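You operate a simulated robot arm through the tools that you are given. There is no shell and no other tool. Be economical: measure what you need, move in short steps, check, and stop when the job is done.

The job below is to be done with a simulated robot arm. You get a single attempt, and the scene is never put back.

## Task
Switch the white coupling from the cylinder's blue port to its red one.
Fine: ball valve and blue wheel shut first; red wheel and ball valve open after.

The check looks at the end state, three seconds after you hand in, the way a careful person would. Anything else that was tipped, shoved, dropped, spilled or broken makes it a failure.

## Robot
A 7-joint arm with a two-finger parallel gripper on a trunk, on a base that drives. Base frame: it is fixed to the floor where the robot stands at the start and does not move with it; the origin is under the middle of the robot, x ahead of it, y to its left, z up. Units: mm, degrees, N and s.
With the tool pointing down near the work surface it reaches from about 100 to 600 mm from the robot's upright axis, wherever it stands. Its first joint turns from -166.0 to 166.0 degrees. Places, roughly: blue wheel of the recovery cylinder [700, -1200, 500]; cylinder marked recovery [750, -1250, 250]; lever with the blue knob [1000, 0, 800]; machine knob marked out [600, -600, 300]; power switch [600, -700, 300]; red wheel of the recovery cylinder [700, -1300, 500]; white coupling [500, -1250, 500]. Payload 3.43 kg.
The TCP is the grasp point between the finger pads, 30 mm short of the fingertips. In the tool frame z runs along the fingers and y along their closing line. Largest opening 94 mm; finger width 28, thickness 10; the body of the gripper, 50 by 96 mm, starts 55 mm behind the TCP.
Orientation is that of the tool frame in the base frame, as a unit quaternion [x, y, z, w]. With the fingers straight down and closing along the base's y, the tool's x points along the base's -x, its y along +y and its z along -z.

## Interface
- The arm moves only by the tool arm_command. Its arguments are lists of equal length, an entry for each row: "translation": the shift along the tool's x, y, z in units of 200 mm (1.0 is 200 mm), a list of three; "turn": the turn, a rotation vector about the tool's x, y, z in units of 90 degrees (1.0 is 90 degrees), a list of three; "jaw": the opening in per cent of the stroke, from 0 (shut) to 100 (fully open). In form: {"translation": [[tx, ty, tz], ...], "turn": [[ax, ay, az], ...], "jaw": [jaw, ...]}. A call has 1 to 10 rows; each row is the pose to reach, as a shift and turn from the pose commanded when the call began, along the tool's axes at that moment. A call with a number of a shift or a turn outside -1 to 1 is refused whole. A row lasts 0.2 s, in which the tool goes at most 50 mm and 8.6 degrees; a call with a longer step from one row to the next is refused whole, and so is a gripper value outside its range. Where a pose cannot be reached the arm comes as near as it can. A force on the tool above 40 N (or 10 N above the force at the start of the call, whichever is more), or a blocked arm, ends the call early, and 0.2 s more pass. The fingers move at their own pace (about 45 mm/s each) and stop on an object; they squeeze with about 22 N. The grip force told is the motor's: it shows also when the fingers shut on nothing. Time passes only in rows, and 0.2 s behind the last, so rows that repeat a pose let the fingers close. The reply holds the time, the measured pose of the TCP, the force on the tool along the base axes, the opening and the grip force, in the units named above and with some noise, with the torque about the TCP (base axes, N m) and any sound that the robot's microphone picked up.
- Cameras (640 x 400 px; columns grow to the right, rows downward): "scene" is now at [483.4, 119.3, 1242.3]; the picture's right is [-0.87, -0.49, 0.00], its down [-0.29, 0.51, -0.81] and it looks along [0.39, -0.71, -0.59] (base axes); focal length 296 px, centre (320, 200). "wrist" rides on the gripper at [76, 14, -102] in the tool frame; the picture's right is [-0.18, 0.98, 0.00], its down [-0.75, -0.14, -0.64] and it looks along [-0.63, -0.12, 0.77] (tool axes); focal length 243 px, centre (320, 200). There is no depth. A picture from a camera that has moved, and an enlarged one, comes with that camera's place and axes in the base frame and with its lens.
- capture(camera): a new picture of that camera. The clock stands still meanwhile.
- move_column(by): slides the trunk up (or, below 0, down) by that many mm; the arm and the scene camera ride with it, the base frame stays. It gives what a move gives, with no picture.
- drive_base(legs): drives the robot by 1 to 6 legs, each [ahead, left, turn to the left] in mm, mm and degrees, along the robot's own axes; the way and the turn of a leg run together, so that a leg with both is an arc; at most 1500 mm and 180 degrees a leg. The arm and the cameras ride along, it lands a little off, and it stops where it bumps. It gives what a move gives.
- pan_tilt(pan, tilt): turns the head with the scene camera to pan (to the left, within 103 degrees either way) and tilt (down, from -29 to 69), counted from straight ahead of the robot. It gives what a move gives.
- enlarge(camera, box): a new picture of the part [left, top, right, bottom] of that camera's present view, enlarged. The clock stands still meanwhile.
- hand_in(): hands the job in; it is judged then, once.

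Work in short steps. Places have to be worked out from the pictures, the camera data and where the tool is seen: move nearer, look again, correct. Check each grasp and each placing, and mend what went wrong. You have 120 turns and 82 pictures in all, those below and enlarged ones among them. Open the gripper and draw the arm clear of the work before you hand the job in, unless the task says otherwise; then end with one line.

The tools are called after "Call:" as name(argument=value, ...) on one line, values as JSON. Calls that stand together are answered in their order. arm_command: Moves the arm, as the interface text tells. Its arguments: {"type":"object","properties":{"translation":{"type":"array"},"turn":{"type":"array"},"jaw":{"type":"array"}},"required":["translation","turn","jaw"]} The other tools are called the same way: move_column (by) slides the trunk up or down; drive_base (legs) drives the base; pan_tilt (pan, tilt) turns the head that bears the scene camera; capture (camera) takes a picture; enlarge (camera, box) takes an enlarged picture of a part of a camera's view; hand_in () hands the job in.

At the start:

```text
clock: 0.0
tool_pos: [638.5, -144.9, 959.0]
ee_rot: [-0.001, 1.0, 0.001, 0.0]
contact_force: [0.4, -0.2, -0.8]
ft_torque: [0.03, 0.01, 0.01]
grip_width: 93.6
grasp_force: 0.0
trunk travel left (down, up): [-300.0, 310.0]
robot x, y, heading: [-1.5, 2.4, -0.1]
head pan, tilt: [-60.9, 36.1]
```

scene: 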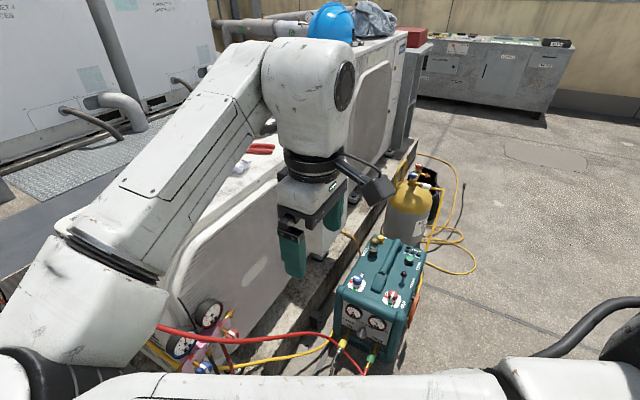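
wrist: 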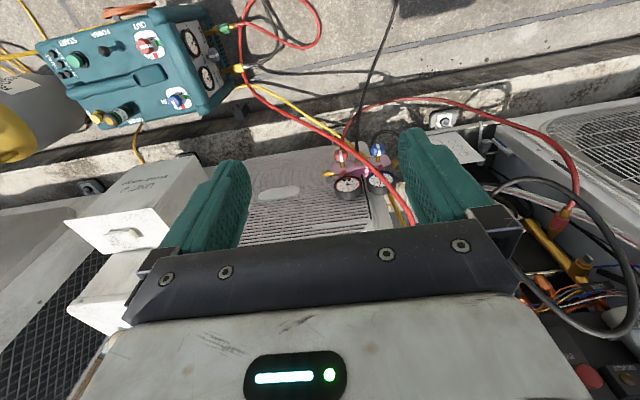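

The cylinder stands beyond the teal machine. I look closer at it before moving.

Call:
enlarge(camera="scene", box=[330, 130, 490, 290])

Call:
enlarge(camera="scene", box=[370, 150, 450, 200])

```text
2.50 times, centred on (410, 210) of scene
camera zoom: at [483.4, 119.3, 1242.3], right [-0.87, -0.49, 0.0], down [-0.29, 0.51, -0.81], along [0.39, -0.71, -0.59], focal length 739 px, centre (95, 175)
```

zoom: 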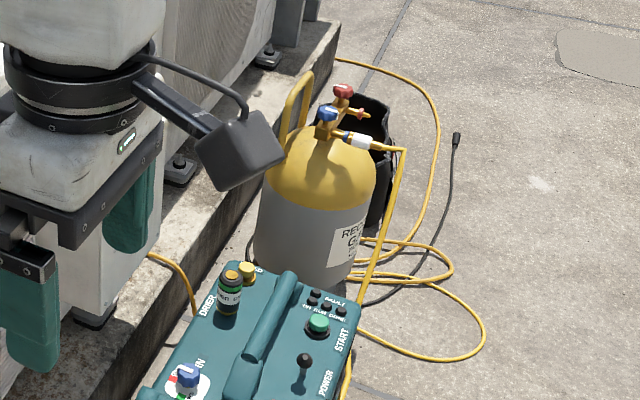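

```text
8.00 times, centred on (410, 175) of scene
camera zoom: at [483.4, 119.3, 1242.3], right [-0.87, -0.49, 0.0], down [-0.29, 0.51, -0.81], along [0.39, -0.71, -0.59], focal length 2364 px, centre (-400, 400)
```

zoom: 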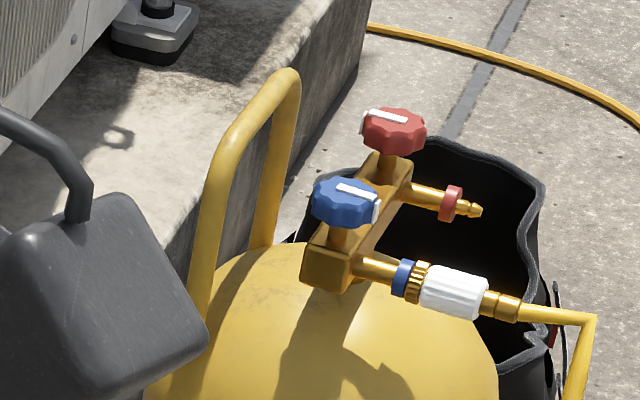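

Let me look at where the blue-knobbed lever is said to be, and then at the floor to my right.

Call:
pan_tilt(pan=-10, tilt=35)

Call:
capture(camera="scene")

Call:
pan_tilt(pan=-85, tilt=40)

Call:
capture(camera="scene")

```text
clock: 1.2
tool_pos: [638.6, -144.8, 959.1]
ee_rot: [-0.001, 1.0, 0.0, 0.001]
contact_force: [0.5, 0.0, 0.4]
ft_torque: [0.01, -0.03, -0.03]
grip_width: 94.2
grasp_force: 0.1
trunk travel left (down, up): [-300.0, 310.0]
robot x, y, heading: [-0.3, -1.2, -0.1]
head pan, tilt: [-10.0, 35.0]
```

```text
77 pictures are left
camera scene: at [527.7, 180.4, 1243.9], right [-0.17, -0.98, 0.0], down [-0.56, 0.1, -0.82], along [0.81, -0.14, -0.57], focal length 296 px, centre (320, 200)
```

scene: 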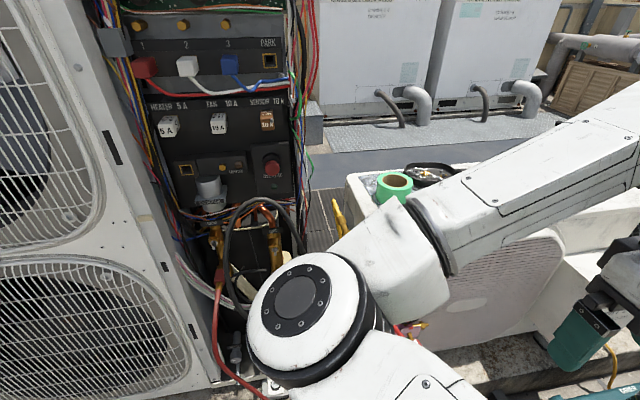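

```text
clock: 2.7
tool_pos: [639.6, -144.9, 959.7]
ee_rot: [0.001, 1.0, 0.0, 0.0]
contact_force: [0.5, 0.6, -0.4]
ft_torque: [-0.03, 0.02, -0.01]
grip_width: 93.9
grasp_force: 0.1
trunk travel left (down, up): [-300.0, 310.0]
robot x, y, heading: [1.3, -0.6, -0.1]
head pan, tilt: [-85.0, 40.0]
```

```text
76 pictures are left
camera scene: at [448.4, 111.1, 1236.4], right [-1.0, -0.09, 0.0], down [-0.06, 0.64, -0.77], along [0.07, -0.76, -0.64], focal length 296 px, centre (320, 200)
```

scene: 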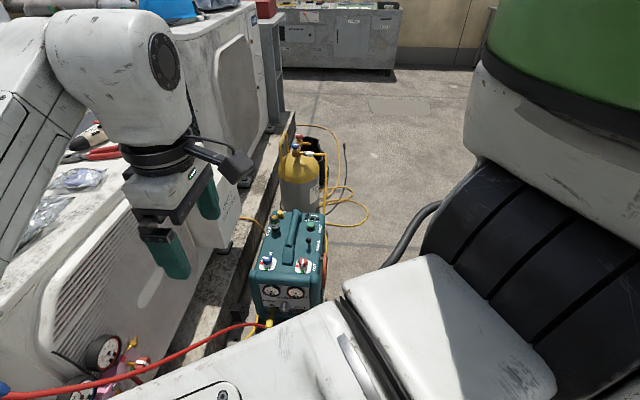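

The way to my right looks free; the lever is still hidden by the arm. I back off a little and drive right, stopping halfway to look.

Call:
drive_base(legs=[[-200, 0, 0], [0, -700, 0]])

Call:
pan_tilt(pan=-55, tilt=40)

Call:
capture(camera="scene")

Call:
pan_tilt(pan=40, tilt=30)

Call:
capture(camera="scene")

```text
clock: 7.7
tool_pos: [442.2, -843.9, 958.8]
ee_rot: [0.0, 1.0, 0.0, 0.0]
contact_force: [0.5, -0.8, -0.6]
ft_torque: [-0.02, 0.03, -0.01]
grip_width: 93.9
grasp_force: 0.0
trunk travel left (down, up): [-300.0, 310.0]
robot x, y, heading: [-199.3, -700.2, 0.0]
head pan, tilt: [-85.0, 40.0]
```

```text
clock: 8.6
tool_pos: [441.6, -845.0, 959.7]
ee_rot: [0.0, 1.0, 0.0, 0.001]
contact_force: [1.3, -0.8, 0.8]
ft_torque: [0.01, 0.0, -0.01]
grip_width: 93.9
grasp_force: 0.0
trunk travel left (down, up): [-300.0, 310.0]
robot x, y, heading: [-198.9, -698.9, -0.2]
head pan, tilt: [-55.0, 40.0]
```

```text
75 pictures are left
camera scene: at [291.9, -572.7, 1236.4], right [-0.82, -0.57, 0.0], down [-0.37, 0.53, -0.77], along [0.44, -0.63, -0.64], focal length 296 px, centre (320, 200)
```

scene: 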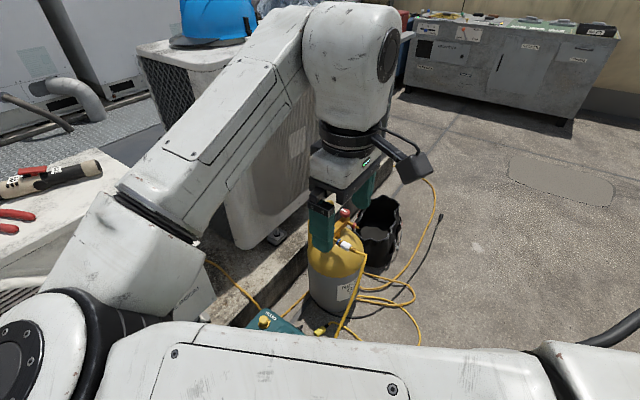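

```text
clock: 10.3
tool_pos: [441.2, -844.3, 958.8]
ee_rot: [0.0, 1.0, 0.0, 0.0]
contact_force: [0.1, 0.5, 0.9]
ft_torque: [-0.03, 0.0, -0.05]
grip_width: 93.9
grasp_force: 0.1
trunk travel left (down, up): [-300.0, 310.0]
robot x, y, heading: [-196.6, -697.8, 0.0]
head pan, tilt: [40.0, 30.0]
```

```text
74 pictures are left
camera scene: at [312.6, -444.9, 1251.7], right [0.64, -0.77, 0.0], down [-0.38, -0.32, -0.87], along [0.66, 0.56, -0.5], focal length 296 px, centre (320, 200)
```

scene: 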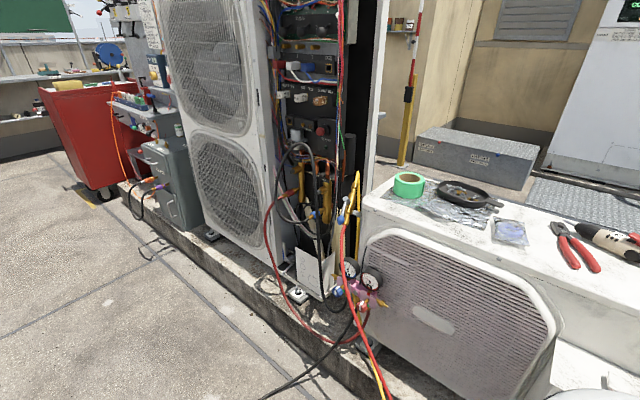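

The stated lever place projects to about (351,197), near the yellow/red hoses. I enlarge it.

Call:
enlarge(camera="scene", box=[280, 130, 440, 330])

Call:
enlarge(camera="scene", box=[270, 140, 370, 240])

```text
2.00 times, centred on (360, 230) of scene
camera zoom: at [312.6, -444.9, 1251.7], right [0.64, -0.77, 0.0], down [-0.38, -0.32, -0.87], along [0.66, 0.56, -0.5], focal length 591 px, centre (240, 140)
```

zoom: 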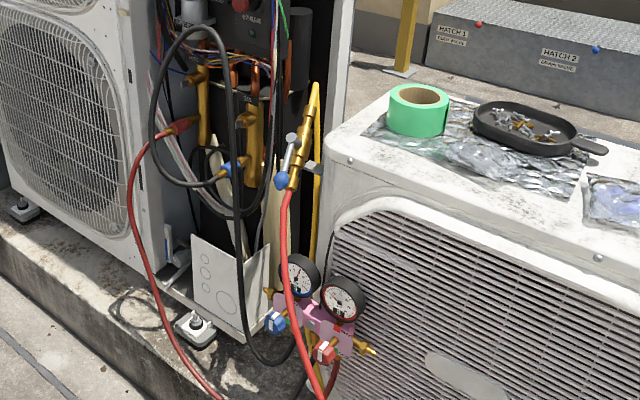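

```text
4.00 times, centred on (320, 190) of scene
camera zoom: at [312.6, -444.9, 1251.7], right [0.64, -0.77, 0.0], down [-0.38, -0.32, -0.87], along [0.66, 0.56, -0.5], focal length 1182 px, centre (320, 240)
```

zoom: 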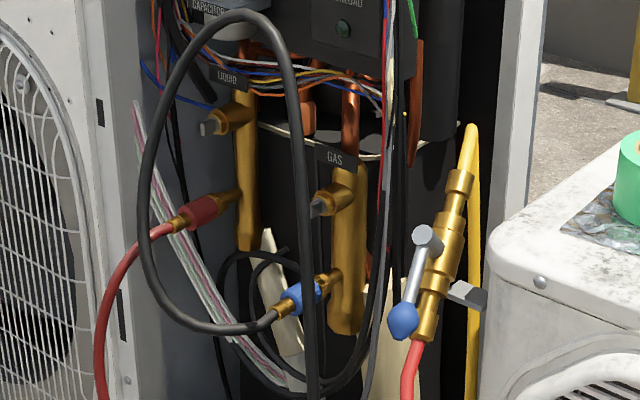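

The ball valve is the brass inline valve at about (1000, 20, 770); its lever hangs along the pipe (open), blue knob at the lower end. I pitch the tool forward here in the free space before driving back to it.

Call:
arm_command(translation=[[0, 0, 0], [0, 0, 0], [0, 0, 0], [0, 0, 0], [0, 0, 0], [0, 0, 0], [0, 0, 0], [0, 0, 0]], turn=[[0, -0.095, 0], [0, -0.19, 0], [0, -0.285, 0], [0, -0.38, 0], [0, -0.475, 0], [0, -0.57, 0], [0, -0.665, 0], [0, -0.665, 0]], jaw=[0, 0, 0, 0, 0, 0, 0, 0])

Call:
drive_base(legs=[[0, 750, 0]])

Call:
pan_tilt(pan=-10, tilt=40)

Call:
capture(camera="scene")

Call:
capture(camera="wrist")

```text
clock: 12.1
tool_pos: [439.6, -856.2, 957.2]
ee_rot: [0.018, 0.922, -0.004, 0.387]
contact_force: [-0.2, 0.1, 0.4]
ft_torque: [0.0, -0.01, -0.02]
grip_width: 0.0
grasp_force: 21.9
out of reach, approached as far as the arm can: row 6, 7, 8
trunk travel left (down, up): [-300.0, 310.0]
robot x, y, heading: [-197.3, -700.5, 0.0]
head pan, tilt: [40.0, 30.0]
```

```text
clock: 16.2
tool_pos: [440.1, -107.6, 957.1]
ee_rot: [0.018, 0.922, -0.004, 0.387]
contact_force: [-0.7, -1.5, -0.6]
ft_torque: [0.03, -0.01, 0.03]
grip_width: 0.1
grasp_force: 22.3
trunk travel left (down, up): [-300.0, 310.0]
robot x, y, heading: [-194.2, 49.7, -0.2]
head pan, tilt: [40.0, 30.0]
```

```text
clock: 17.4
tool_pos: [440.5, -108.3, 955.8]
ee_rot: [0.019, 0.922, -0.004, 0.387]
contact_force: [-0.3, 0.2, 0.8]
ft_torque: [0.02, 0.01, -0.02]
grip_width: 0.3
grasp_force: 21.5
trunk travel left (down, up): [-300.0, 310.0]
robot x, y, heading: [-196.2, 53.6, -0.2]
head pan, tilt: [-10.0, 40.0]
```

```text
71 pictures are left
camera scene: at [328.3, 230.6, 1236.4], right [-0.17, -0.98, 0.0], down [-0.63, 0.11, -0.77], along [0.75, -0.13, -0.64], focal length 296 px, centre (320, 200)
```

scene: 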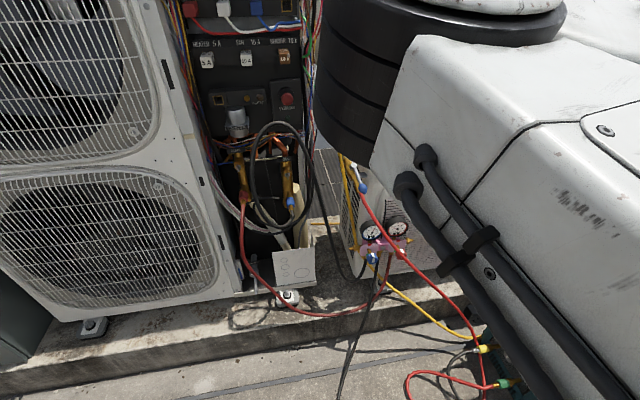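

```text
70 pictures are left
camera wrist: at [314.4, -88.9, 974.4], right [0.17, 0.98, 0.14], down [0.07, -0.15, 0.99], along [0.98, -0.15, -0.09], focal length 243 px, centre (320, 200)
```

wrist: 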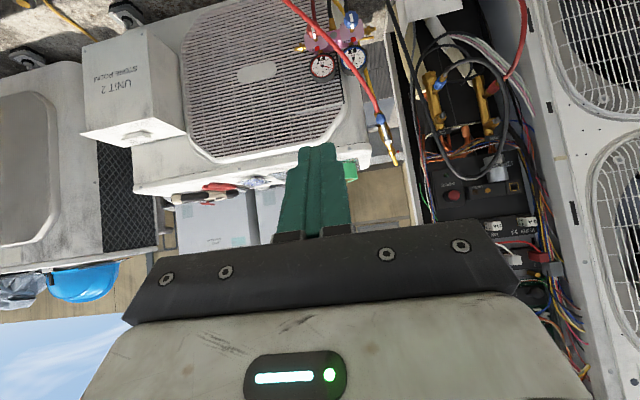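

Both cameras see the valve. I enlarge each to triangulate the knob and pivot.

Call:
enlarge(camera="wrist", box=[340, 90, 420, 170])

Call:
enlarge(camera="scene", box=[320, 140, 400, 220])

```text
5.00 times, centred on (380, 130) of wrist
camera zoom: at [314.4, -88.9, 974.4], right [0.17, 0.98, 0.14], down [0.07, -0.15, 0.99], along [0.98, -0.15, -0.09], focal length 1213 px, centre (20, 550)
```

zoom: 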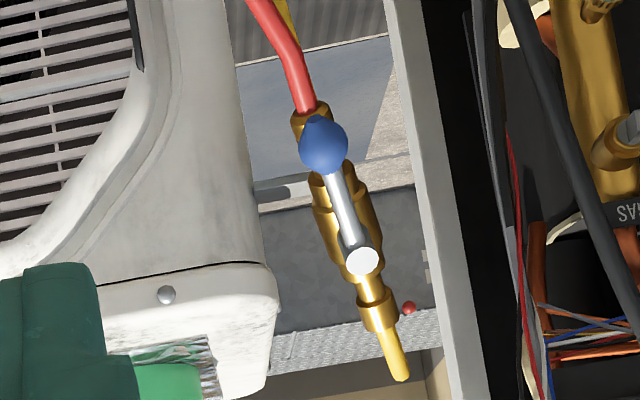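

```text
5.00 times, centred on (360, 180) of scene
camera zoom: at [328.3, 230.6, 1236.4], right [-0.17, -0.98, 0.0], down [-0.63, 0.11, -0.77], along [0.75, -0.13, -0.64], focal length 1477 px, centre (120, 300)
```

zoom: 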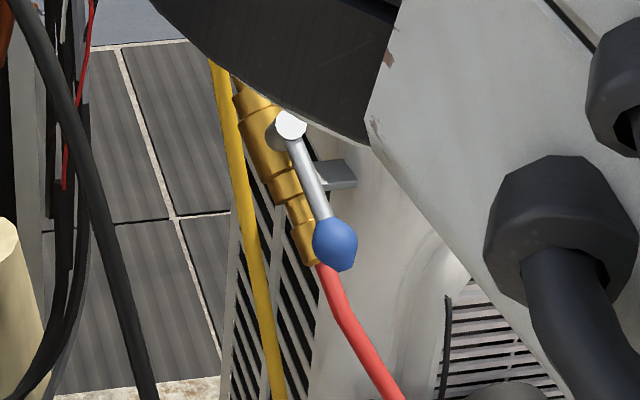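

Triangulated: pivot ≈ (990, 20, 783), knob ≈ (945, 3, 732), with the white unit's side near y = -35 and its front near x = 890. Before driving in I check how big my base is and the hoses on the floor.

Call:
pan_tilt(pan=-40, tilt=69)

Call:
capture(camera="scene")

Call:
pan_tilt(pan=60, tilt=69)

Call:
capture(camera="scene")

```text
clock: 18.3
tool_pos: [440.6, -107.6, 956.0]
ee_rot: [0.018, 0.922, -0.003, 0.387]
contact_force: [0.2, 0.7, 0.5]
ft_torque: [0.03, -0.01, -0.01]
grip_width: 0.0
grasp_force: 21.8
trunk travel left (down, up): [-300.0, 310.0]
robot x, y, heading: [-195.6, 47.2, -0.3]
head pan, tilt: [-40.0, 68.8]
```

```text
67 pictures are left
camera scene: at [287.4, 209.4, 1200.3], right [-0.64, -0.77, 0.0], down [-0.71, 0.6, -0.36], along [0.28, -0.23, -0.93], focal length 296 px, centre (320, 200)
```

scene: 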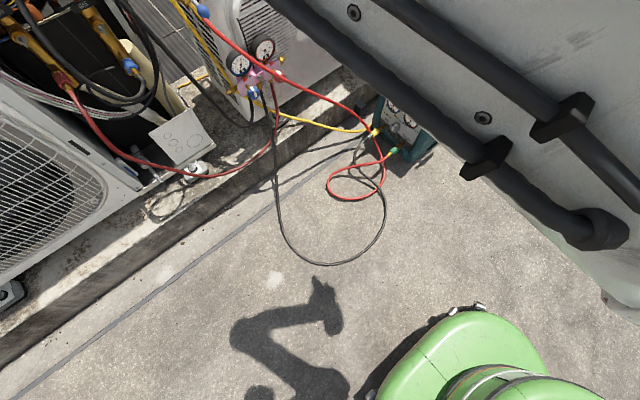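

```text
clock: 20.1
tool_pos: [441.1, -108.8, 956.2]
ee_rot: [0.018, 0.922, -0.004, 0.388]
contact_force: [0.0, 0.0, -0.9]
ft_torque: [0.01, -0.02, 0.04]
grip_width: 0.0
grasp_force: 22.6
trunk travel left (down, up): [-300.0, 310.0]
robot x, y, heading: [-200.5, 46.2, 0.1]
head pan, tilt: [60.0, 68.8]
```

```text
66 pictures are left
camera scene: at [272.7, 293.8, 1200.3], right [0.86, -0.5, 0.0], down [-0.47, -0.81, -0.36], along [0.18, 0.31, -0.93], focal length 296 px, centre (320, 200)
```

scene: 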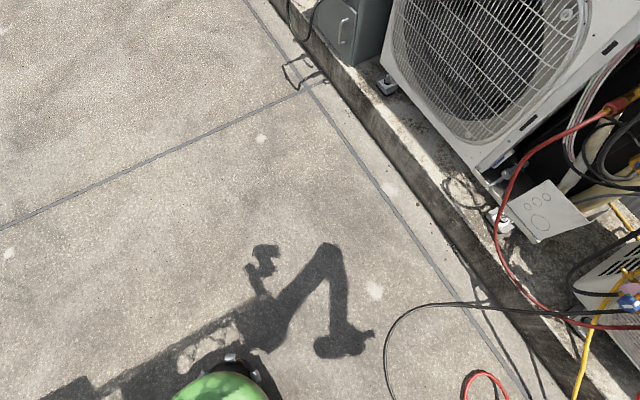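

The base is about ±270 mm; a black cable loop lies on the floor at x 390–690, y −270…125. I'll stay clear of it: go left to y≈450, turn to heading −90, and then come in sideways.

Call:
drive_base(legs=[[0, 410, 0], [0, 0, -90], [0, 350, 0]])

```text
clock: 28.3
tool_pos: [6.5, -172.5, 956.2]
ee_rot: [0.661, 0.643, -0.274, 0.273]
contact_force: [0.2, -0.2, -0.8]
ft_torque: [0.01, -0.02, 0.01]
grip_width: 0.0
grasp_force: 21.4
trunk travel left (down, up): [-300.0, 310.0]
robot x, y, heading: [158.8, 464.9, -89.6]
head pan, tilt: [60.0, 68.8]
```

I now swing the tool to point along +x (fingers closing along y), while moving it to the robot's left.

Call:
arm_command(translation=[[0.02, 0.1, -0.02], [0.04, 0.2, -0.04], [0.06, 0.3, -0.06], [0.08, 0.4, -0.08], [0.1, 0.5, -0.1], [0.12, 0.6, -0.12], [0.14, 0.7, -0.14], [0.16, 0.8, -0.16], [0.18, 0.9, -0.18], [0.2, 1.0, -0.2]], turn=[[-0.07875, -0.0322, -0.0322], [-0.1575, -0.0643, -0.0643], [-0.236, -0.0965, -0.0965], [-0.315, -0.1287, -0.1287], [-0.394, -0.161, -0.161], [-0.4725, -0.193, -0.193], [-0.551, -0.225, -0.225], [-0.63, -0.257, -0.257], [-0.709, -0.2895, -0.2895], [-0.7875, -0.3217, -0.3217]], jaw=[0, 0, 0, 0, 0, 0, 0, 0, 0, 0])

Call:
arm_command(translation=[[0, 0, 0], [0, 0, 0], [0, 0, 0]], turn=[[-0.07875, -0.0322, -0.0322], [-0.1575, -0.0643, -0.0643], [-0.1575, -0.0643, -0.0643]], jaw=[0, 0, 0])

```text
clock: 30.5
tool_pos: [210.9, -177.8, 977.6]
ee_rot: [0.141, 0.735, -0.048, 0.662]
contact_force: [0.1, 0.6, 0.3]
ft_torque: [0.01, 0.02, 0.01]
grip_width: 0.1
grasp_force: 21.6
out of reach, approached as far as the arm can: row 7, 8, 9, 10
trunk travel left (down, up): [-300.0, 310.0]
robot x, y, heading: [157.8, 469.6, -89.2]
head pan, tilt: [60.0, 68.8]
```

```text
clock: 31.3
tool_pos: [221.5, -190.9, 979.0]
ee_rot: [0.029, 0.727, 0.007, 0.686]
contact_force: [-0.3, -0.2, 0.6]
ft_torque: [0.0, -0.02, -0.01]
grip_width: 0.1
grasp_force: 21.9
out of reach, approached as far as the arm can: row 1, 2, 3
trunk travel left (down, up): [-300.0, 310.0]
robot x, y, heading: [157.2, 465.4, -89.6]
head pan, tilt: [60.0, 68.8]
```

The tool now points along +x. I draw it in towards the robot and forward along +x.

Call:
arm_command(translation=[[0, 0.12, 0.1], [0, 0.24, 0.2], [0, 0.36, 0.3], [0, 0.48, 0.4], [0, 0.6, 0.5], [0, 0.72, 0.6], [0, 0.84, 0.7], [0, 0.9, 0.8], [0, 0.9, 0.8]], turn=[[0, 0, 0], [0, 0, 0], [0, 0, 0], [0, 0, 0], [0, 0, 0], [0, 0, 0], [0, 0, 0], [0, 0, 0], [0, 0, 0]], jaw=[0, 0, 0, 0, 0, 0, 0, 0, 0])

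Call:
pan_tilt(pan=70, tilt=50)

Call:
capture(camera="scene")

```text
clock: 33.2
tool_pos: [406.5, -134.1, 964.8]
ee_rot: [0.091, 0.733, -0.048, 0.672]
contact_force: [-0.2, -0.8, -0.8]
ft_torque: [-0.01, 0.04, -0.02]
grip_width: 0.1
grasp_force: 22.5
out of reach, approached as far as the arm can: row 1, 2, 3, 4, 5, 6, 7, 8, 9
trunk travel left (down, up): [-300.0, 310.0]
robot x, y, heading: [158.9, 465.3, -89.3]
head pan, tilt: [60.0, 68.8]
stopped in row 9: the arm was blocked; the commanded pose is now the measured one
```

```text
clock: 34.1
tool_pos: [407.5, -133.3, 964.3]
ee_rot: [0.089, 0.733, -0.046, 0.672]
contact_force: [-0.2, 0.2, 0.1]
ft_torque: [0.04, -0.03, 0.01]
grip_width: 0.0
grasp_force: 22.3
trunk travel left (down, up): [-300.0, 310.0]
robot x, y, heading: [158.0, 466.1, -89.3]
head pan, tilt: [70.0, 50.0]
```

```text
65 pictures are left
camera scene: at [427.4, 0.1, 1222.1], right [-0.33, -0.94, 0.0], down [-0.72, 0.26, -0.64], along [0.61, -0.21, -0.77], focal length 296 px, centre (320, 200)
```

scene: 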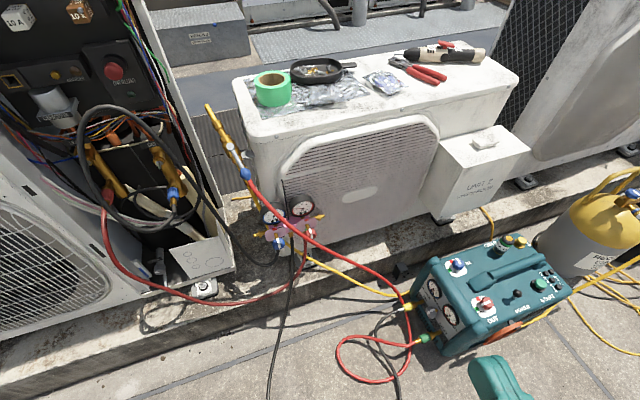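

The arm was blocked in this sideways posture. I look at my own arm to understand where its shoulder sits.

Call:
pan_tilt(pan=-103, tilt=25)

Call:
capture(camera="scene")

Call:
pan_tilt(pan=103, tilt=25)

Call:
capture(camera="scene")

```text
clock: 36.7
tool_pos: [404.6, -137.4, 965.5]
ee_rot: [0.094, 0.733, -0.049, 0.671]
contact_force: [0.1, -0.3, -0.3]
ft_torque: [0.0, 0.0, -0.01]
grip_width: 0.1
grasp_force: 22.2
trunk travel left (down, up): [-300.0, 310.0]
robot x, y, heading: [155.3, 464.0, -89.3]
head pan, tilt: [-103.0, 25.0]
```

```text
64 pictures are left
camera scene: at [412.7, -33.9, 1232.5], right [-0.72, -0.7, 0.0], down [-0.47, 0.49, -0.74], along [0.51, -0.53, -0.68], focal length 296 px, centre (320, 200)
```

scene: 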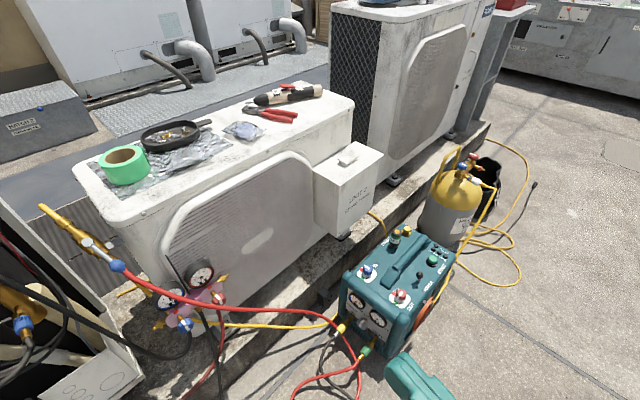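

```text
clock: 39.7
tool_pos: [407.7, -134.0, 964.2]
ee_rot: [0.089, 0.733, -0.046, 0.672]
contact_force: [-0.1, 0.1, 0.1]
ft_torque: [0.01, 0.02, -0.01]
grip_width: 0.1
grasp_force: 22.0
trunk travel left (down, up): [-300.0, 310.0]
robot x, y, heading: [157.0, 465.1, -89.5]
head pan, tilt: [103.0, 25.0]
```

```text
63 pictures are left
camera scene: at [444.5, 47.2, 1259.7], right [0.23, -0.97, 0.0], down [-0.41, -0.1, -0.91], along [0.88, 0.21, -0.42], focal length 296 px, centre (320, 200)
```

scene: 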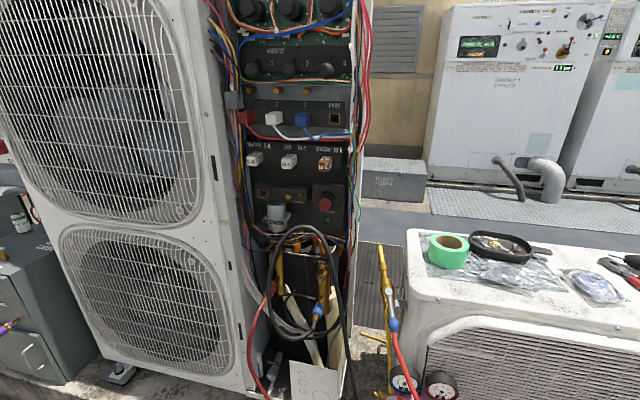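

The stop is likely a joint limit of this sideways posture. I ease it: tilt the tool 40° down while pulling the TCP nearer the robot's axis and further along +x.

Call:
arm_command(translation=[[0, 0.1, 0.08], [0, 0.2, 0.16], [0, 0.3, 0.24], [0, 0.4, 0.32], [0, 0.5, 0.4], [0, 0.6, 0.48], [0, 0.7, 0.56], [0, 0.8, 0.64], [0, 0.9, 0.72], [0, 0.95, 0.8]], turn=[[0, 0.06, 0], [0, 0.12, 0], [0, 0.18, 0], [0, 0.24, 0], [0, 0.3, 0], [0, 0.36, 0], [0, 0.42, 0], [0, 0.44, 0], [0, 0.44, 0], [0, 0.44, 0]], jaw=[0, 0, 0, 0, 0, 0, 0, 0, 0, 0])

```text
clock: 40.3
tool_pos: [363.9, -171.2, 958.8]
ee_rot: [0.208, 0.768, -0.119, 0.594]
contact_force: [0.1, 0.0, 0.2]
ft_torque: [-0.03, 0.0, 0.0]
grip_width: 0.0
grasp_force: 22.0
trunk travel left (down, up): [-300.0, 310.0]
robot x, y, heading: [160.5, 466.9, -89.4]
head pan, tilt: [103.0, 25.0]
stopped in row 3: the arm was blocked; the commanded pose is now the measured one
```

Still stuck, so I look at the arm's posture.

Call:
pan_tilt(pan=-30, tilt=35)

Call:
capture(camera="scene")

Call:
capture(camera="wrist")

```text
clock: 42.4
tool_pos: [361.2, -173.1, 958.8]
ee_rot: [0.212, 0.767, -0.122, 0.594]
contact_force: [0.1, -0.4, -0.7]
ft_torque: [0.0, 0.0, -0.01]
grip_width: 0.0
grasp_force: 22.3
trunk travel left (down, up): [-300.0, 310.0]
robot x, y, heading: [154.7, 468.8, -89.6]
head pan, tilt: [-30.0, 35.0]
```

```text
62 pictures are left
camera scene: at [442.0, 43.7, 1247.6], right [0.2, -0.98, 0.0], down [-0.53, -0.11, -0.84], along [0.82, 0.17, -0.54], focal length 296 px, centre (320, 200)
```

scene: 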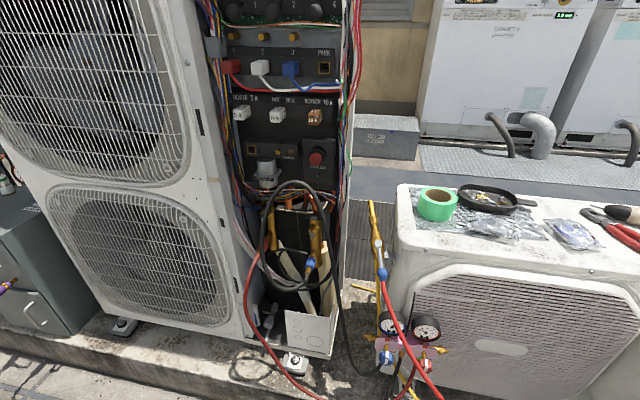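

```text
61 pictures are left
camera wrist: at [263.8, -102.8, 914.5], right [0.5, 0.83, 0.24], down [-0.46, 0.02, 0.89], along [0.73, -0.55, 0.4], focal length 243 px, centre (320, 200)
```

wrist: 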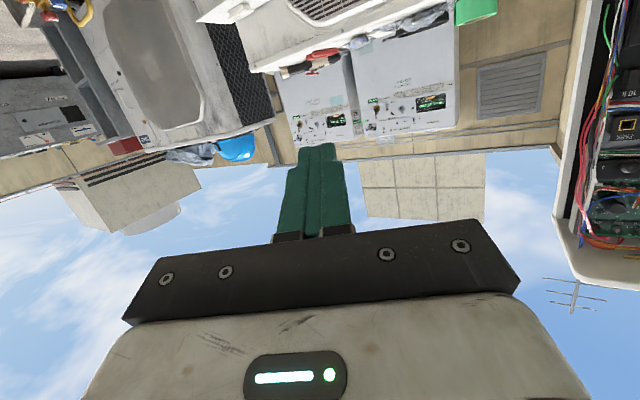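

The reported pan (−30) and actual camera yaw differ: head and arm are jammed against each other on the robot's left. The arm wants its work in front/right. I undo the swing (head kept to the left) and will then place the robot with the lever on its right-hand side.

Call:
pan_tilt(pan=103, tilt=25)

Call:
arm_command(translation=[[0.024, -0.054, -0.099], [0.047, -0.108, -0.198], [0.071, -0.162, -0.297], [0.095, -0.216, -0.396], [0.118, -0.27, -0.495], [0.142, -0.324, -0.594], [0.166, -0.378, -0.693], [0.19, -0.432, -0.792], [0.213, -0.486, -0.891], [0.237, -0.54, -0.99]], turn=[[0.062, 0.027, 0.031], [0.124, 0.054, 0.063], [0.186, 0.08, 0.094], [0.248, 0.107, 0.126], [0.31, 0.134, 0.157], [0.371, 0.161, 0.188], [0.433, 0.188, 0.22], [0.495, 0.214, 0.251], [0.557, 0.241, 0.283], [0.619, 0.268, 0.314]], jaw=[0, 0, 0, 0, 0, 0, 0, 0, 0, 0])

```text
clock: 44.6
tool_pos: [363.1, -171.7, 958.8]
ee_rot: [0.207, 0.768, -0.118, 0.595]
contact_force: [0.4, 0.2, 0.4]
ft_torque: [-0.03, 0.0, 0.02]
grip_width: 0.0
grasp_force: 21.8
trunk travel left (down, up): [-300.0, 310.0]
robot x, y, heading: [160.0, 464.2, -89.6]
head pan, tilt: [103.0, 25.0]
```

```text
clock: 47.0
tool_pos: [116.8, -182.2, 841.3]
ee_rot: [0.546, 0.743, -0.229, 0.313]
contact_force: [1.6, -0.9, 0.2]
ft_torque: [0.03, 0.01, -0.03]
grip_width: 0.0
grasp_force: 22.0
out of reach, approached as far as the arm can: row 1, 2, 3, 4, 5, 6, 7, 8, 9, 10
trunk travel left (down, up): [-300.0, 310.0]
robot x, y, heading: [155.2, 465.5, -89.5]
head pan, tilt: [103.0, 25.0]
stopped in row 10: the arm was blocked; the commanded pose is now the measured one
```

The arm is getting back, though low. I lift it and move it further right, away from the head.

Call:
arm_command(translation=[[-0.03, -0.09, -0.1], [-0.06, -0.18, -0.2], [-0.09, -0.27, -0.3], [-0.11, -0.36, -0.4], [-0.14, -0.45, -0.5], [-0.17, -0.53, -0.61], [-0.17, -0.53, -0.61]], turn=[[0, 0, 0], [0, 0, 0], [0, 0, 0], [0, 0, 0], [0, 0, 0], [0, 0, 0], [0, 0, 0]], jaw=[0, 0, 0, 0, 0, 0, 0])

Call:
pan_tilt(pan=-20, tilt=35)

Call:
capture(camera="scene")

```text
clock: 48.6
tool_pos: [-5.1, -153.8, 951.5]
ee_rot: [0.546, 0.742, -0.23, 0.314]
contact_force: [-0.7, -0.1, -0.9]
ft_torque: [-0.01, -0.03, 0.0]
grip_width: 0.0
grasp_force: 21.8
trunk travel left (down, up): [-300.0, 310.0]
robot x, y, heading: [156.2, 464.6, -89.5]
head pan, tilt: [103.0, 25.0]
```

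```text
clock: 50.6
tool_pos: [-5.4, -154.7, 950.5]
ee_rot: [0.547, 0.742, -0.23, 0.312]
contact_force: [0.5, 0.5, 0.3]
ft_torque: [0.0, -0.02, -0.02]
grip_width: 0.0
grasp_force: 21.7
trunk travel left (down, up): [-300.0, 310.0]
robot x, y, heading: [161.1, 463.4, -89.4]
head pan, tilt: [-20.0, 35.0]
```

```text
60 pictures are left
camera scene: at [324.8, -57.5, 1243.9], right [-0.94, 0.33, 0.0], down [0.19, 0.54, -0.82], along [-0.27, -0.77, -0.57], focal length 296 px, centre (320, 200)
```

scene: 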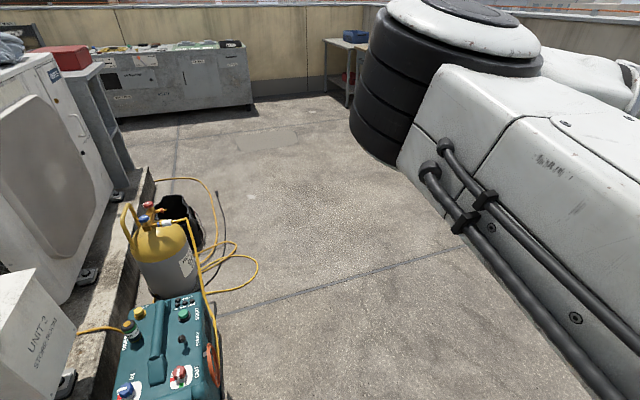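

Freed; the arm is back at the front. Now I orbit the arm by about −58° to the robot's right, in open space here, in three equal calls.

Call:
arm_command(translation=[[0.1, -0.16, -0.103], [0.2, -0.32, -0.206], [0.3, -0.48, -0.309], [0.4, -0.64, -0.412], [0.505, -0.795, -0.515], [0.505, -0.795, -0.515]], turn=[[0.0307, 0, 0.03], [0.0613, 0, 0.06], [0.092, 0, 0.09], [0.1226, 0, 0.12], [0.1533, 0, 0.15], [0.1533, 0, 0.15]], jaw=[0, 0, 0, 0, 0, 0])

Call:
arm_command(translation=[[0.1, -0.16, -0.103], [0.2, -0.32, -0.206], [0.3, -0.48, -0.309], [0.4, -0.64, -0.412], [0.505, -0.795, -0.515], [0.505, -0.795, -0.515]], turn=[[0.0307, 0, 0.03], [0.0613, 0, 0.06], [0.092, 0, 0.09], [0.1226, 0, 0.12], [0.1533, 0, 0.15], [0.1533, 0, 0.15]], jaw=[0, 0, 0, 0, 0, 0])

Call:
arm_command(translation=[[0.1, -0.16, -0.103], [0.2, -0.32, -0.206], [0.3, -0.48, -0.309], [0.4, -0.64, -0.412], [0.505, -0.795, -0.515], [0.505, -0.795, -0.515]], turn=[[0.0307, 0, 0.03], [0.0613, 0, 0.06], [0.092, 0, 0.09], [0.1226, 0, 0.12], [0.1533, 0, 0.15], [0.1533, 0, 0.15]], jaw=[0, 0, 0, 0, 0, 0])

```text
clock: 52.0
tool_pos: [-198.9, -62.2, 951.4]
ee_rot: [0.664, 0.64, -0.278, 0.27]
contact_force: [-0.3, -0.8, 0.6]
ft_torque: [0.01, 0.01, -0.01]
grip_width: 0.1
grasp_force: 22.1
trunk travel left (down, up): [-300.0, 310.0]
robot x, y, heading: [154.6, 460.7, -89.6]
head pan, tilt: [-20.0, 35.0]
```

```text
clock: 53.4
tool_pos: [-354.1, 87.5, 950.6]
ee_rot: [0.761, 0.519, -0.32, 0.22]
contact_force: [0.4, 0.0, -0.2]
ft_torque: [-0.02, -0.02, 0.01]
grip_width: 0.0
grasp_force: 22.0
trunk travel left (down, up): [-300.0, 310.0]
robot x, y, heading: [160.9, 463.5, -89.5]
head pan, tilt: [-20.0, 35.0]
```

```text
clock: 54.8
tool_pos: [-449.0, 280.7, 949.4]
ee_rot: [0.838, 0.385, -0.351, 0.163]
contact_force: [0.9, -0.9, 0.8]
ft_torque: [0.05, -0.05, -0.01]
grip_width: 0.3
grasp_force: 22.4
trunk travel left (down, up): [-300.0, 310.0]
robot x, y, heading: [155.3, 463.3, -89.4]
head pan, tilt: [-20.0, 35.0]
```

The arm orbits freely now. I turn the robot to heading +30 in place and approach most of the way.

Call:
drive_base(legs=[[0, 0, 119.4], [130, -75, 0]])

Call:
pan_tilt(pan=-90, tilt=45)

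Call:
capture(camera="scene")

Call:
capture(camera="wrist")

```text
clock: 61.2
tool_pos: [773.1, 35.8, 950.0]
ee_rot: [0.087, 0.918, -0.036, 0.385]
contact_force: [0.0, 0.0, 0.4]
ft_torque: [-0.02, 0.02, 0.04]
grip_width: 0.0
grasp_force: 21.4
trunk travel left (down, up): [-300.0, 310.0]
robot x, y, heading: [310.9, 469.6, 30.1]
head pan, tilt: [-20.0, 35.0]
```

```text
clock: 62.6
tool_pos: [772.3, 34.8, 949.5]
ee_rot: [0.086, 0.918, -0.035, 0.386]
contact_force: [0.9, -0.4, -0.3]
ft_torque: [-0.03, -0.02, 0.0]
grip_width: 0.0
grasp_force: 21.8
trunk travel left (down, up): [-300.0, 310.0]
robot x, y, heading: [308.6, 464.0, 30.3]
head pan, tilt: [-90.0, 45.0]
```

```text
59 pictures are left
camera scene: at [631.6, 790.2, 1229.2], right [-0.86, -0.51, 0.0], down [-0.36, 0.61, -0.71], along [0.36, -0.61, -0.71], focal length 296 px, centre (320, 200)
```

scene: 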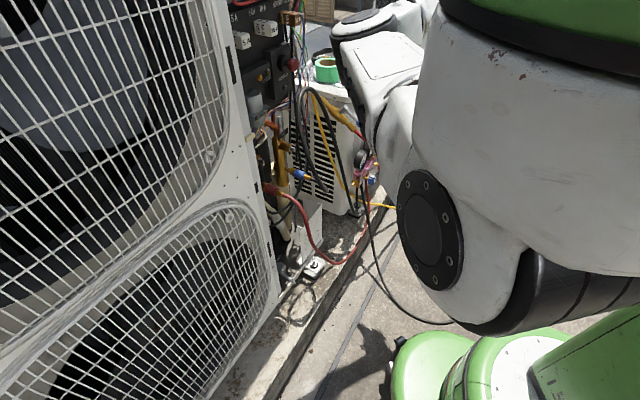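

```text
58 pictures are left
camera wrist: at [651.0, 73.0, 967.4], right [0.31, 0.94, 0.13], down [0.04, -0.15, 0.99], along [0.95, -0.3, -0.09], focal length 243 px, centre (320, 200)
```

wrist: 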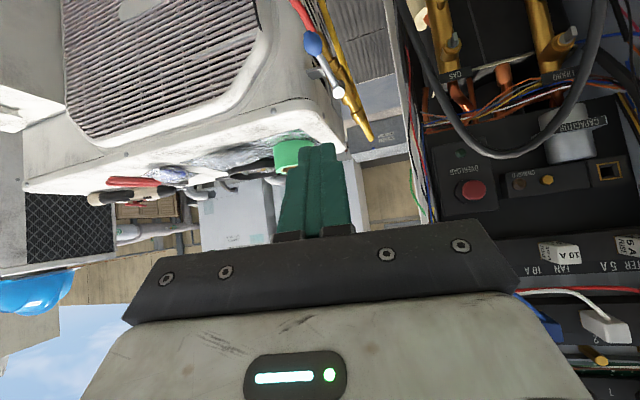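

Now the tool points forward-down with yaw −10°, and the valve is visible. I draw the TCP back, open the jaws to about 60 mm, move the robot in and lower the trunk 100 mm.

Call:
arm_command(translation=[[0.12, 0, -0.12], [0.25, 0, -0.25], [0.375, -0.01, -0.38], [0.375, -0.01, -0.38], [0.375, -0.01, -0.38]], turn=[[0, 0, 0], [0, 0, 0], [0, 0, 0], [0, 0, 0], [0, 0, 0]], jaw=[64, 64, 64, 64, 64])

Call:
drive_base(legs=[[133, -95, 0]])

Call:
move_column(by=-100)

Call:
capture(camera="wrist")

Call:
enlarge(camera="scene", box=[240, 50, 440, 200])

```text
clock: 63.8
tool_pos: [667.5, 54.8, 948.2]
ee_rot: [0.086, 0.918, -0.036, 0.386]
contact_force: [-1.2, 0.7, 0.0]
ft_torque: [0.02, -0.01, 0.02]
grip_width: 60.2
grasp_force: 0.1
trunk travel left (down, up): [-300.0, 310.0]
robot x, y, heading: [309.0, 468.5, 30.5]
head pan, tilt: [-90.0, 45.0]
```

```text
clock: 65.2
tool_pos: [831.8, 40.1, 948.1]
ee_rot: [0.085, 0.918, -0.035, 0.386]
contact_force: [-0.1, -0.3, -0.6]
ft_torque: [0.03, 0.03, 0.0]
grip_width: 60.1
grasp_force: 0.1
trunk travel left (down, up): [-300.0, 310.0]
robot x, y, heading: [472.4, 451.8, 30.6]
head pan, tilt: [-90.0, 45.0]
```

```text
clock: 66.6
tool_pos: [831.3, 39.9, 849.6]
ee_rot: [0.086, 0.918, -0.035, 0.386]
contact_force: [1.5, -0.2, -0.3]
ft_torque: [0.01, -0.05, -0.01]
grip_width: 60.1
grasp_force: 0.1
trunk travel left (down, up): [-200.0, 410.0]
robot x, y, heading: [470.9, 456.3, 30.5]
head pan, tilt: [-90.0, 45.0]
```

```text
57 pictures are left
camera wrist: at [709.6, 77.3, 866.8], right [0.31, 0.94, 0.13], down [0.04, -0.15, 0.99], along [0.95, -0.3, -0.09], focal length 243 px, centre (320, 200)
```

wrist: 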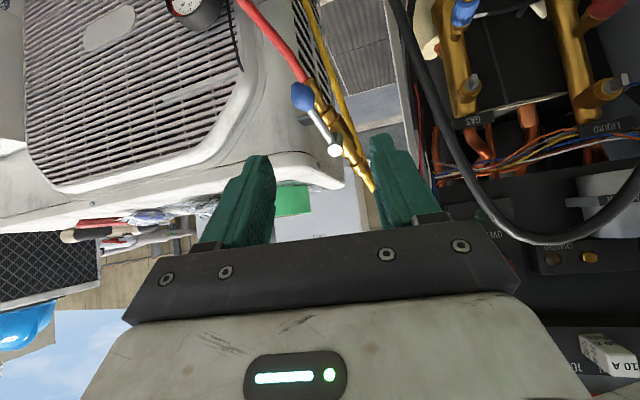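

```text
2.67 times, centred on (340, 125) of scene
camera zoom: at [795.0, 776.0, 1129.3], right [-0.86, -0.51, 0.0], down [-0.36, 0.61, -0.71], along [0.36, -0.61, -0.71], focal length 788 px, centre (267, 400)
```

zoom: 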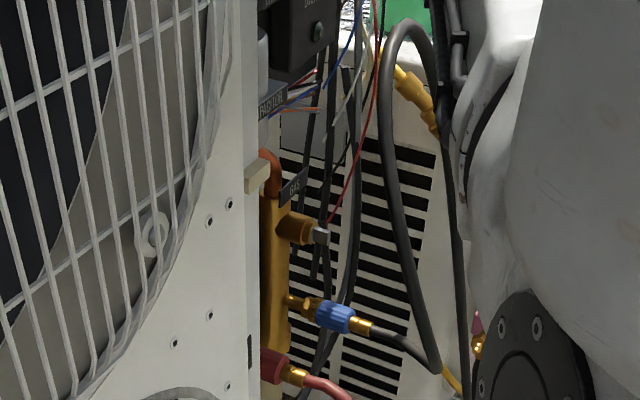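

The predicted knob position matches the wrist view. I open to 70 mm and advance along the tool axis in two parts, checking before the knob enters the jaws.

Call:
arm_command(translation=[[0.003, 0.001, 0.15], [0.006, 0.002, 0.3], [0.009, 0.003, 0.45], [0.009, 0.003, 0.45]], turn=[[0, 0, 0], [0, 0, 0], [0, 0, 0], [0, 0, 0]], jaw=[74.5, 74.5, 74.5, 74.5])

Call:
capture(camera="wrist")

```text
clock: 67.6
tool_pos: [893.7, 29.0, 785.2]
ee_rot: [0.086, 0.918, -0.036, 0.385]
contact_force: [0.1, 0.4, -0.1]
ft_torque: [-0.01, -0.01, -0.01]
grip_width: 69.8
grasp_force: 0.1
trunk travel left (down, up): [-200.0, 410.0]
robot x, y, heading: [474.8, 452.2, 30.6]
head pan, tilt: [-90.0, 45.0]
```

```text
55 pictures are left
camera wrist: at [772.5, 66.0, 803.0], right [0.31, 0.94, 0.13], down [0.04, -0.15, 0.99], along [0.95, -0.3, -0.09], focal length 243 px, centre (320, 200)
```

wrist: 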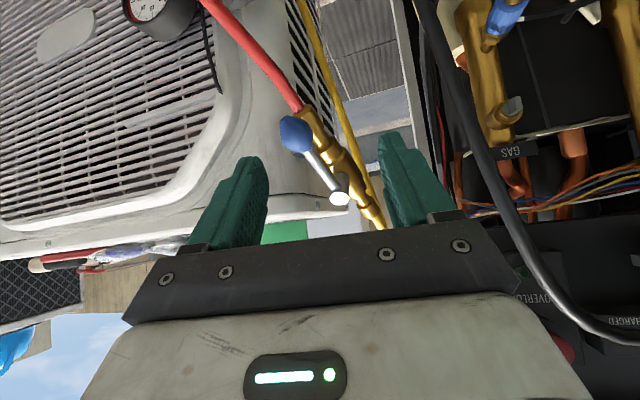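

Knob sits about 20 mm to the −y side of the jaw centre, still inside the left finger. I shift 2 mm and advance the remaining 61 mm.

Call:
arm_command(translation=[[0, -0.012, 0.1], [0, -0.012, 0.2], [0, -0.012, 0.305], [0, -0.012, 0.305]], turn=[[0, 0, 0], [0, 0, 0], [0, 0, 0], [0, 0, 0]], jaw=[74.5, 74.5, 74.5, 74.5])

Call:
capture(camera="wrist")

```text
clock: 68.6
tool_pos: [937.1, 19.0, 741.6]
ee_rot: [0.085, 0.918, -0.035, 0.386]
contact_force: [-0.2, -0.4, 0.2]
ft_torque: [0.02, -0.01, 0.01]
grip_width: 70.0
grasp_force: 0.0
trunk travel left (down, up): [-200.0, 410.0]
robot x, y, heading: [474.5, 451.9, 30.2]
head pan, tilt: [-90.0, 45.0]
```

```text
54 pictures are left
camera wrist: at [814.6, 56.0, 759.5], right [0.31, 0.94, 0.13], down [0.04, -0.15, 0.99], along [0.95, -0.3, -0.09], focal length 243 px, centre (320, 200)
```

wrist: 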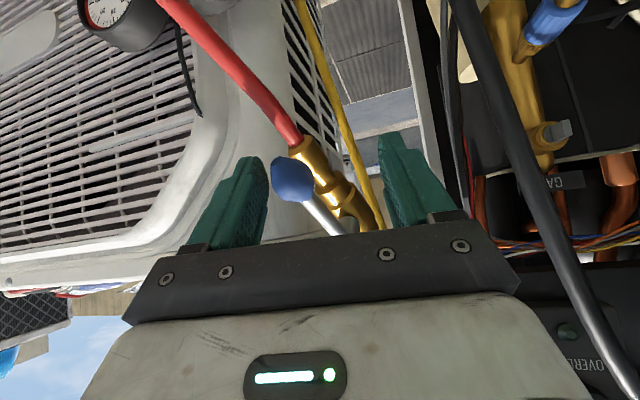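

The knob is inside the jaws. I narrow the jaws to a loose cage and sweep along the lever's arc toward +y, rolling the tool with it, to about 48°.

Call:
arm_command(translation=[[0, 0.025, 0], [0, 0.055, 0], [0, 0.055, 0], [-0.003, 0.101, 0], [-0.013, 0.146, 0], [-0.029, 0.189, 0], [-0.05, 0.23, 0], [-0.077, 0.267, 0], [-0.109, 0.3, 0], [-0.109, 0.3, 0]], turn=[[0, 0, 0], [0, 0, 0], [0, 0, 0], [0, 0, 0.0889], [0, 0, 0.1778], [0, 0, 0.2667], [0, 0, 0.3556], [0, 0, 0.4444], [0, 0, 0.5333], [0, 0, 0.5333]], jaw=[34, 34, 34, 34, 34, 34, 34, 34, 34, 34])

Call:
capture(camera="wrist")

```text
clock: 71.0
tool_pos: [933.6, 65.7, 750.7]
ee_rot: [0.472, 0.796, 0.119, 0.36]
contact_force: [-2.1, -0.3, -1.2]
ft_torque: [-0.01, 0.0, -0.06]
grip_width: 33.0
grasp_force: 0.4
trunk travel left (down, up): [-200.0, 410.0]
robot x, y, heading: [470.9, 452.5, 30.0]
head pan, tilt: [-90.0, 45.0]
stopped in row 10: the arm was blocked; the commanded pose is now the measured one
```

```text
53 pictures are left
camera wrist: at [850.4, 152.3, 795.9], right [0.71, 0.36, 0.61], down [-0.31, -0.61, 0.73], along [0.63, -0.71, -0.32], focal length 243 px, centre (320, 200)
```

wrist: 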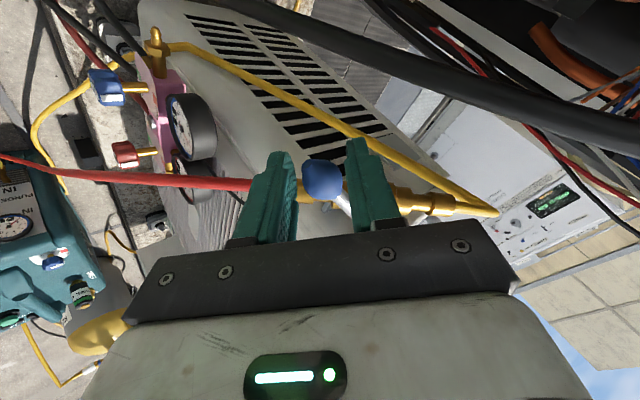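

The wrist camera has come up against the black cabinet hose, blocking the roll; lever has turned about half way. I unroll in place to get the camera away from the hose.

Call:
arm_command(translation=[[0, 0, 0], [0, 0, 0], [0, 0, 0], [0, 0, 0], [0, 0, 0], [0, 0, 0], [0, 0, 0]], turn=[[0, 0, -0.08], [0, 0, -0.17], [0, 0, -0.26], [0, 0, -0.35], [0, 0, -0.44], [0, 0, -0.5], [0, 0, -0.5]], jaw=[34, 34, 34, 34, 34, 34, 34])

Call:
capture(camera="wrist")

```text
clock: 72.6
tool_pos: [935.3, 65.4, 750.0]
ee_rot: [0.131, 0.915, -0.029, 0.38]
contact_force: [-0.4, -0.7, 1.4]
ft_torque: [-0.03, 0.01, -0.02]
grip_width: 32.3
grasp_force: 0.1
trunk travel left (down, up): [-200.0, 410.0]
robot x, y, heading: [471.7, 453.2, 30.2]
head pan, tilt: [-90.0, 45.0]
```

```text
52 pictures are left
camera wrist: at [816.2, 111.0, 770.6], right [0.38, 0.91, 0.18], down [0.03, -0.2, 0.98], along [0.92, -0.37, -0.1], focal length 243 px, centre (320, 200)
```

wrist: 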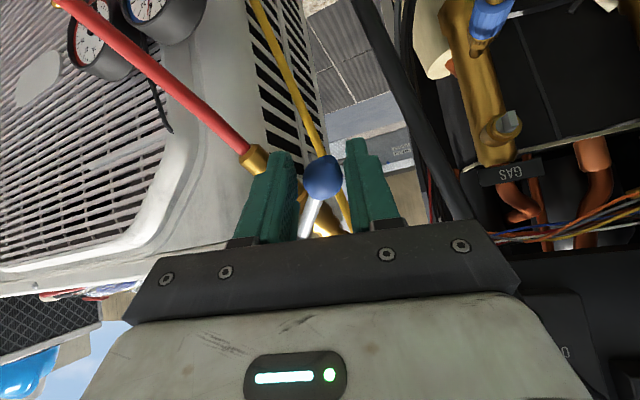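

The lever is about 45° from the pipe. Now I withdraw, shut the jaws, and re-enter on the lever's lower/−y side for the final upward push.

Call:
arm_command(translation=[[0, 0, -0.15], [0, 0, -0.3], [-0.055, -0.14, -0.3], [-0.055, -0.14, -0.3], [-0.055, -0.14, -0.3], [-0.055, -0.14, -0.17], [-0.055, -0.14, -0.03], [-0.055, -0.14, -0.03]], turn=[[0, 0, 0], [0, 0, 0], [0, 0, 0], [0, 0, 0], [0, 0, 0], [0, 0, 0], [0, 0, 0], [0, 0, 0]], jaw=[36, 36, 0, 0, 0, 0, 0, 0])

Call:
capture(camera="wrist")

```text
clock: 74.4
tool_pos: [935.3, 39.1, 759.8]
ee_rot: [0.129, 0.916, -0.028, 0.379]
contact_force: [-0.7, 0.4, -0.4]
ft_torque: [0.02, -0.03, 0.0]
grip_width: 0.1
grasp_force: 22.2
trunk travel left (down, up): [-200.0, 410.0]
robot x, y, heading: [467.1, 452.0, 29.9]
head pan, tilt: [-90.0, 45.0]
```

```text
51 pictures are left
camera wrist: at [816.4, 84.5, 780.4], right [0.38, 0.91, 0.18], down [0.03, -0.2, 0.98], along [0.93, -0.36, -0.11], focal length 243 px, centre (320, 200)
```

wrist: 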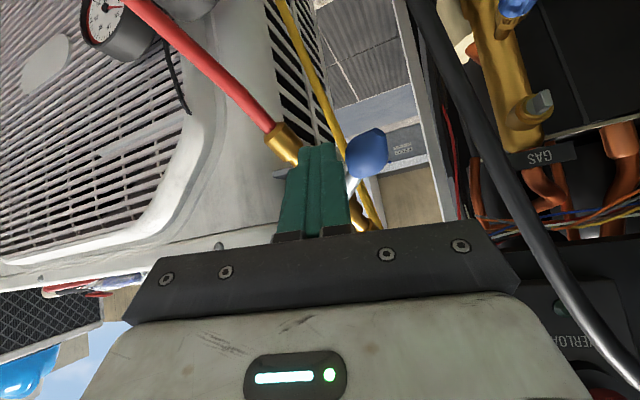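

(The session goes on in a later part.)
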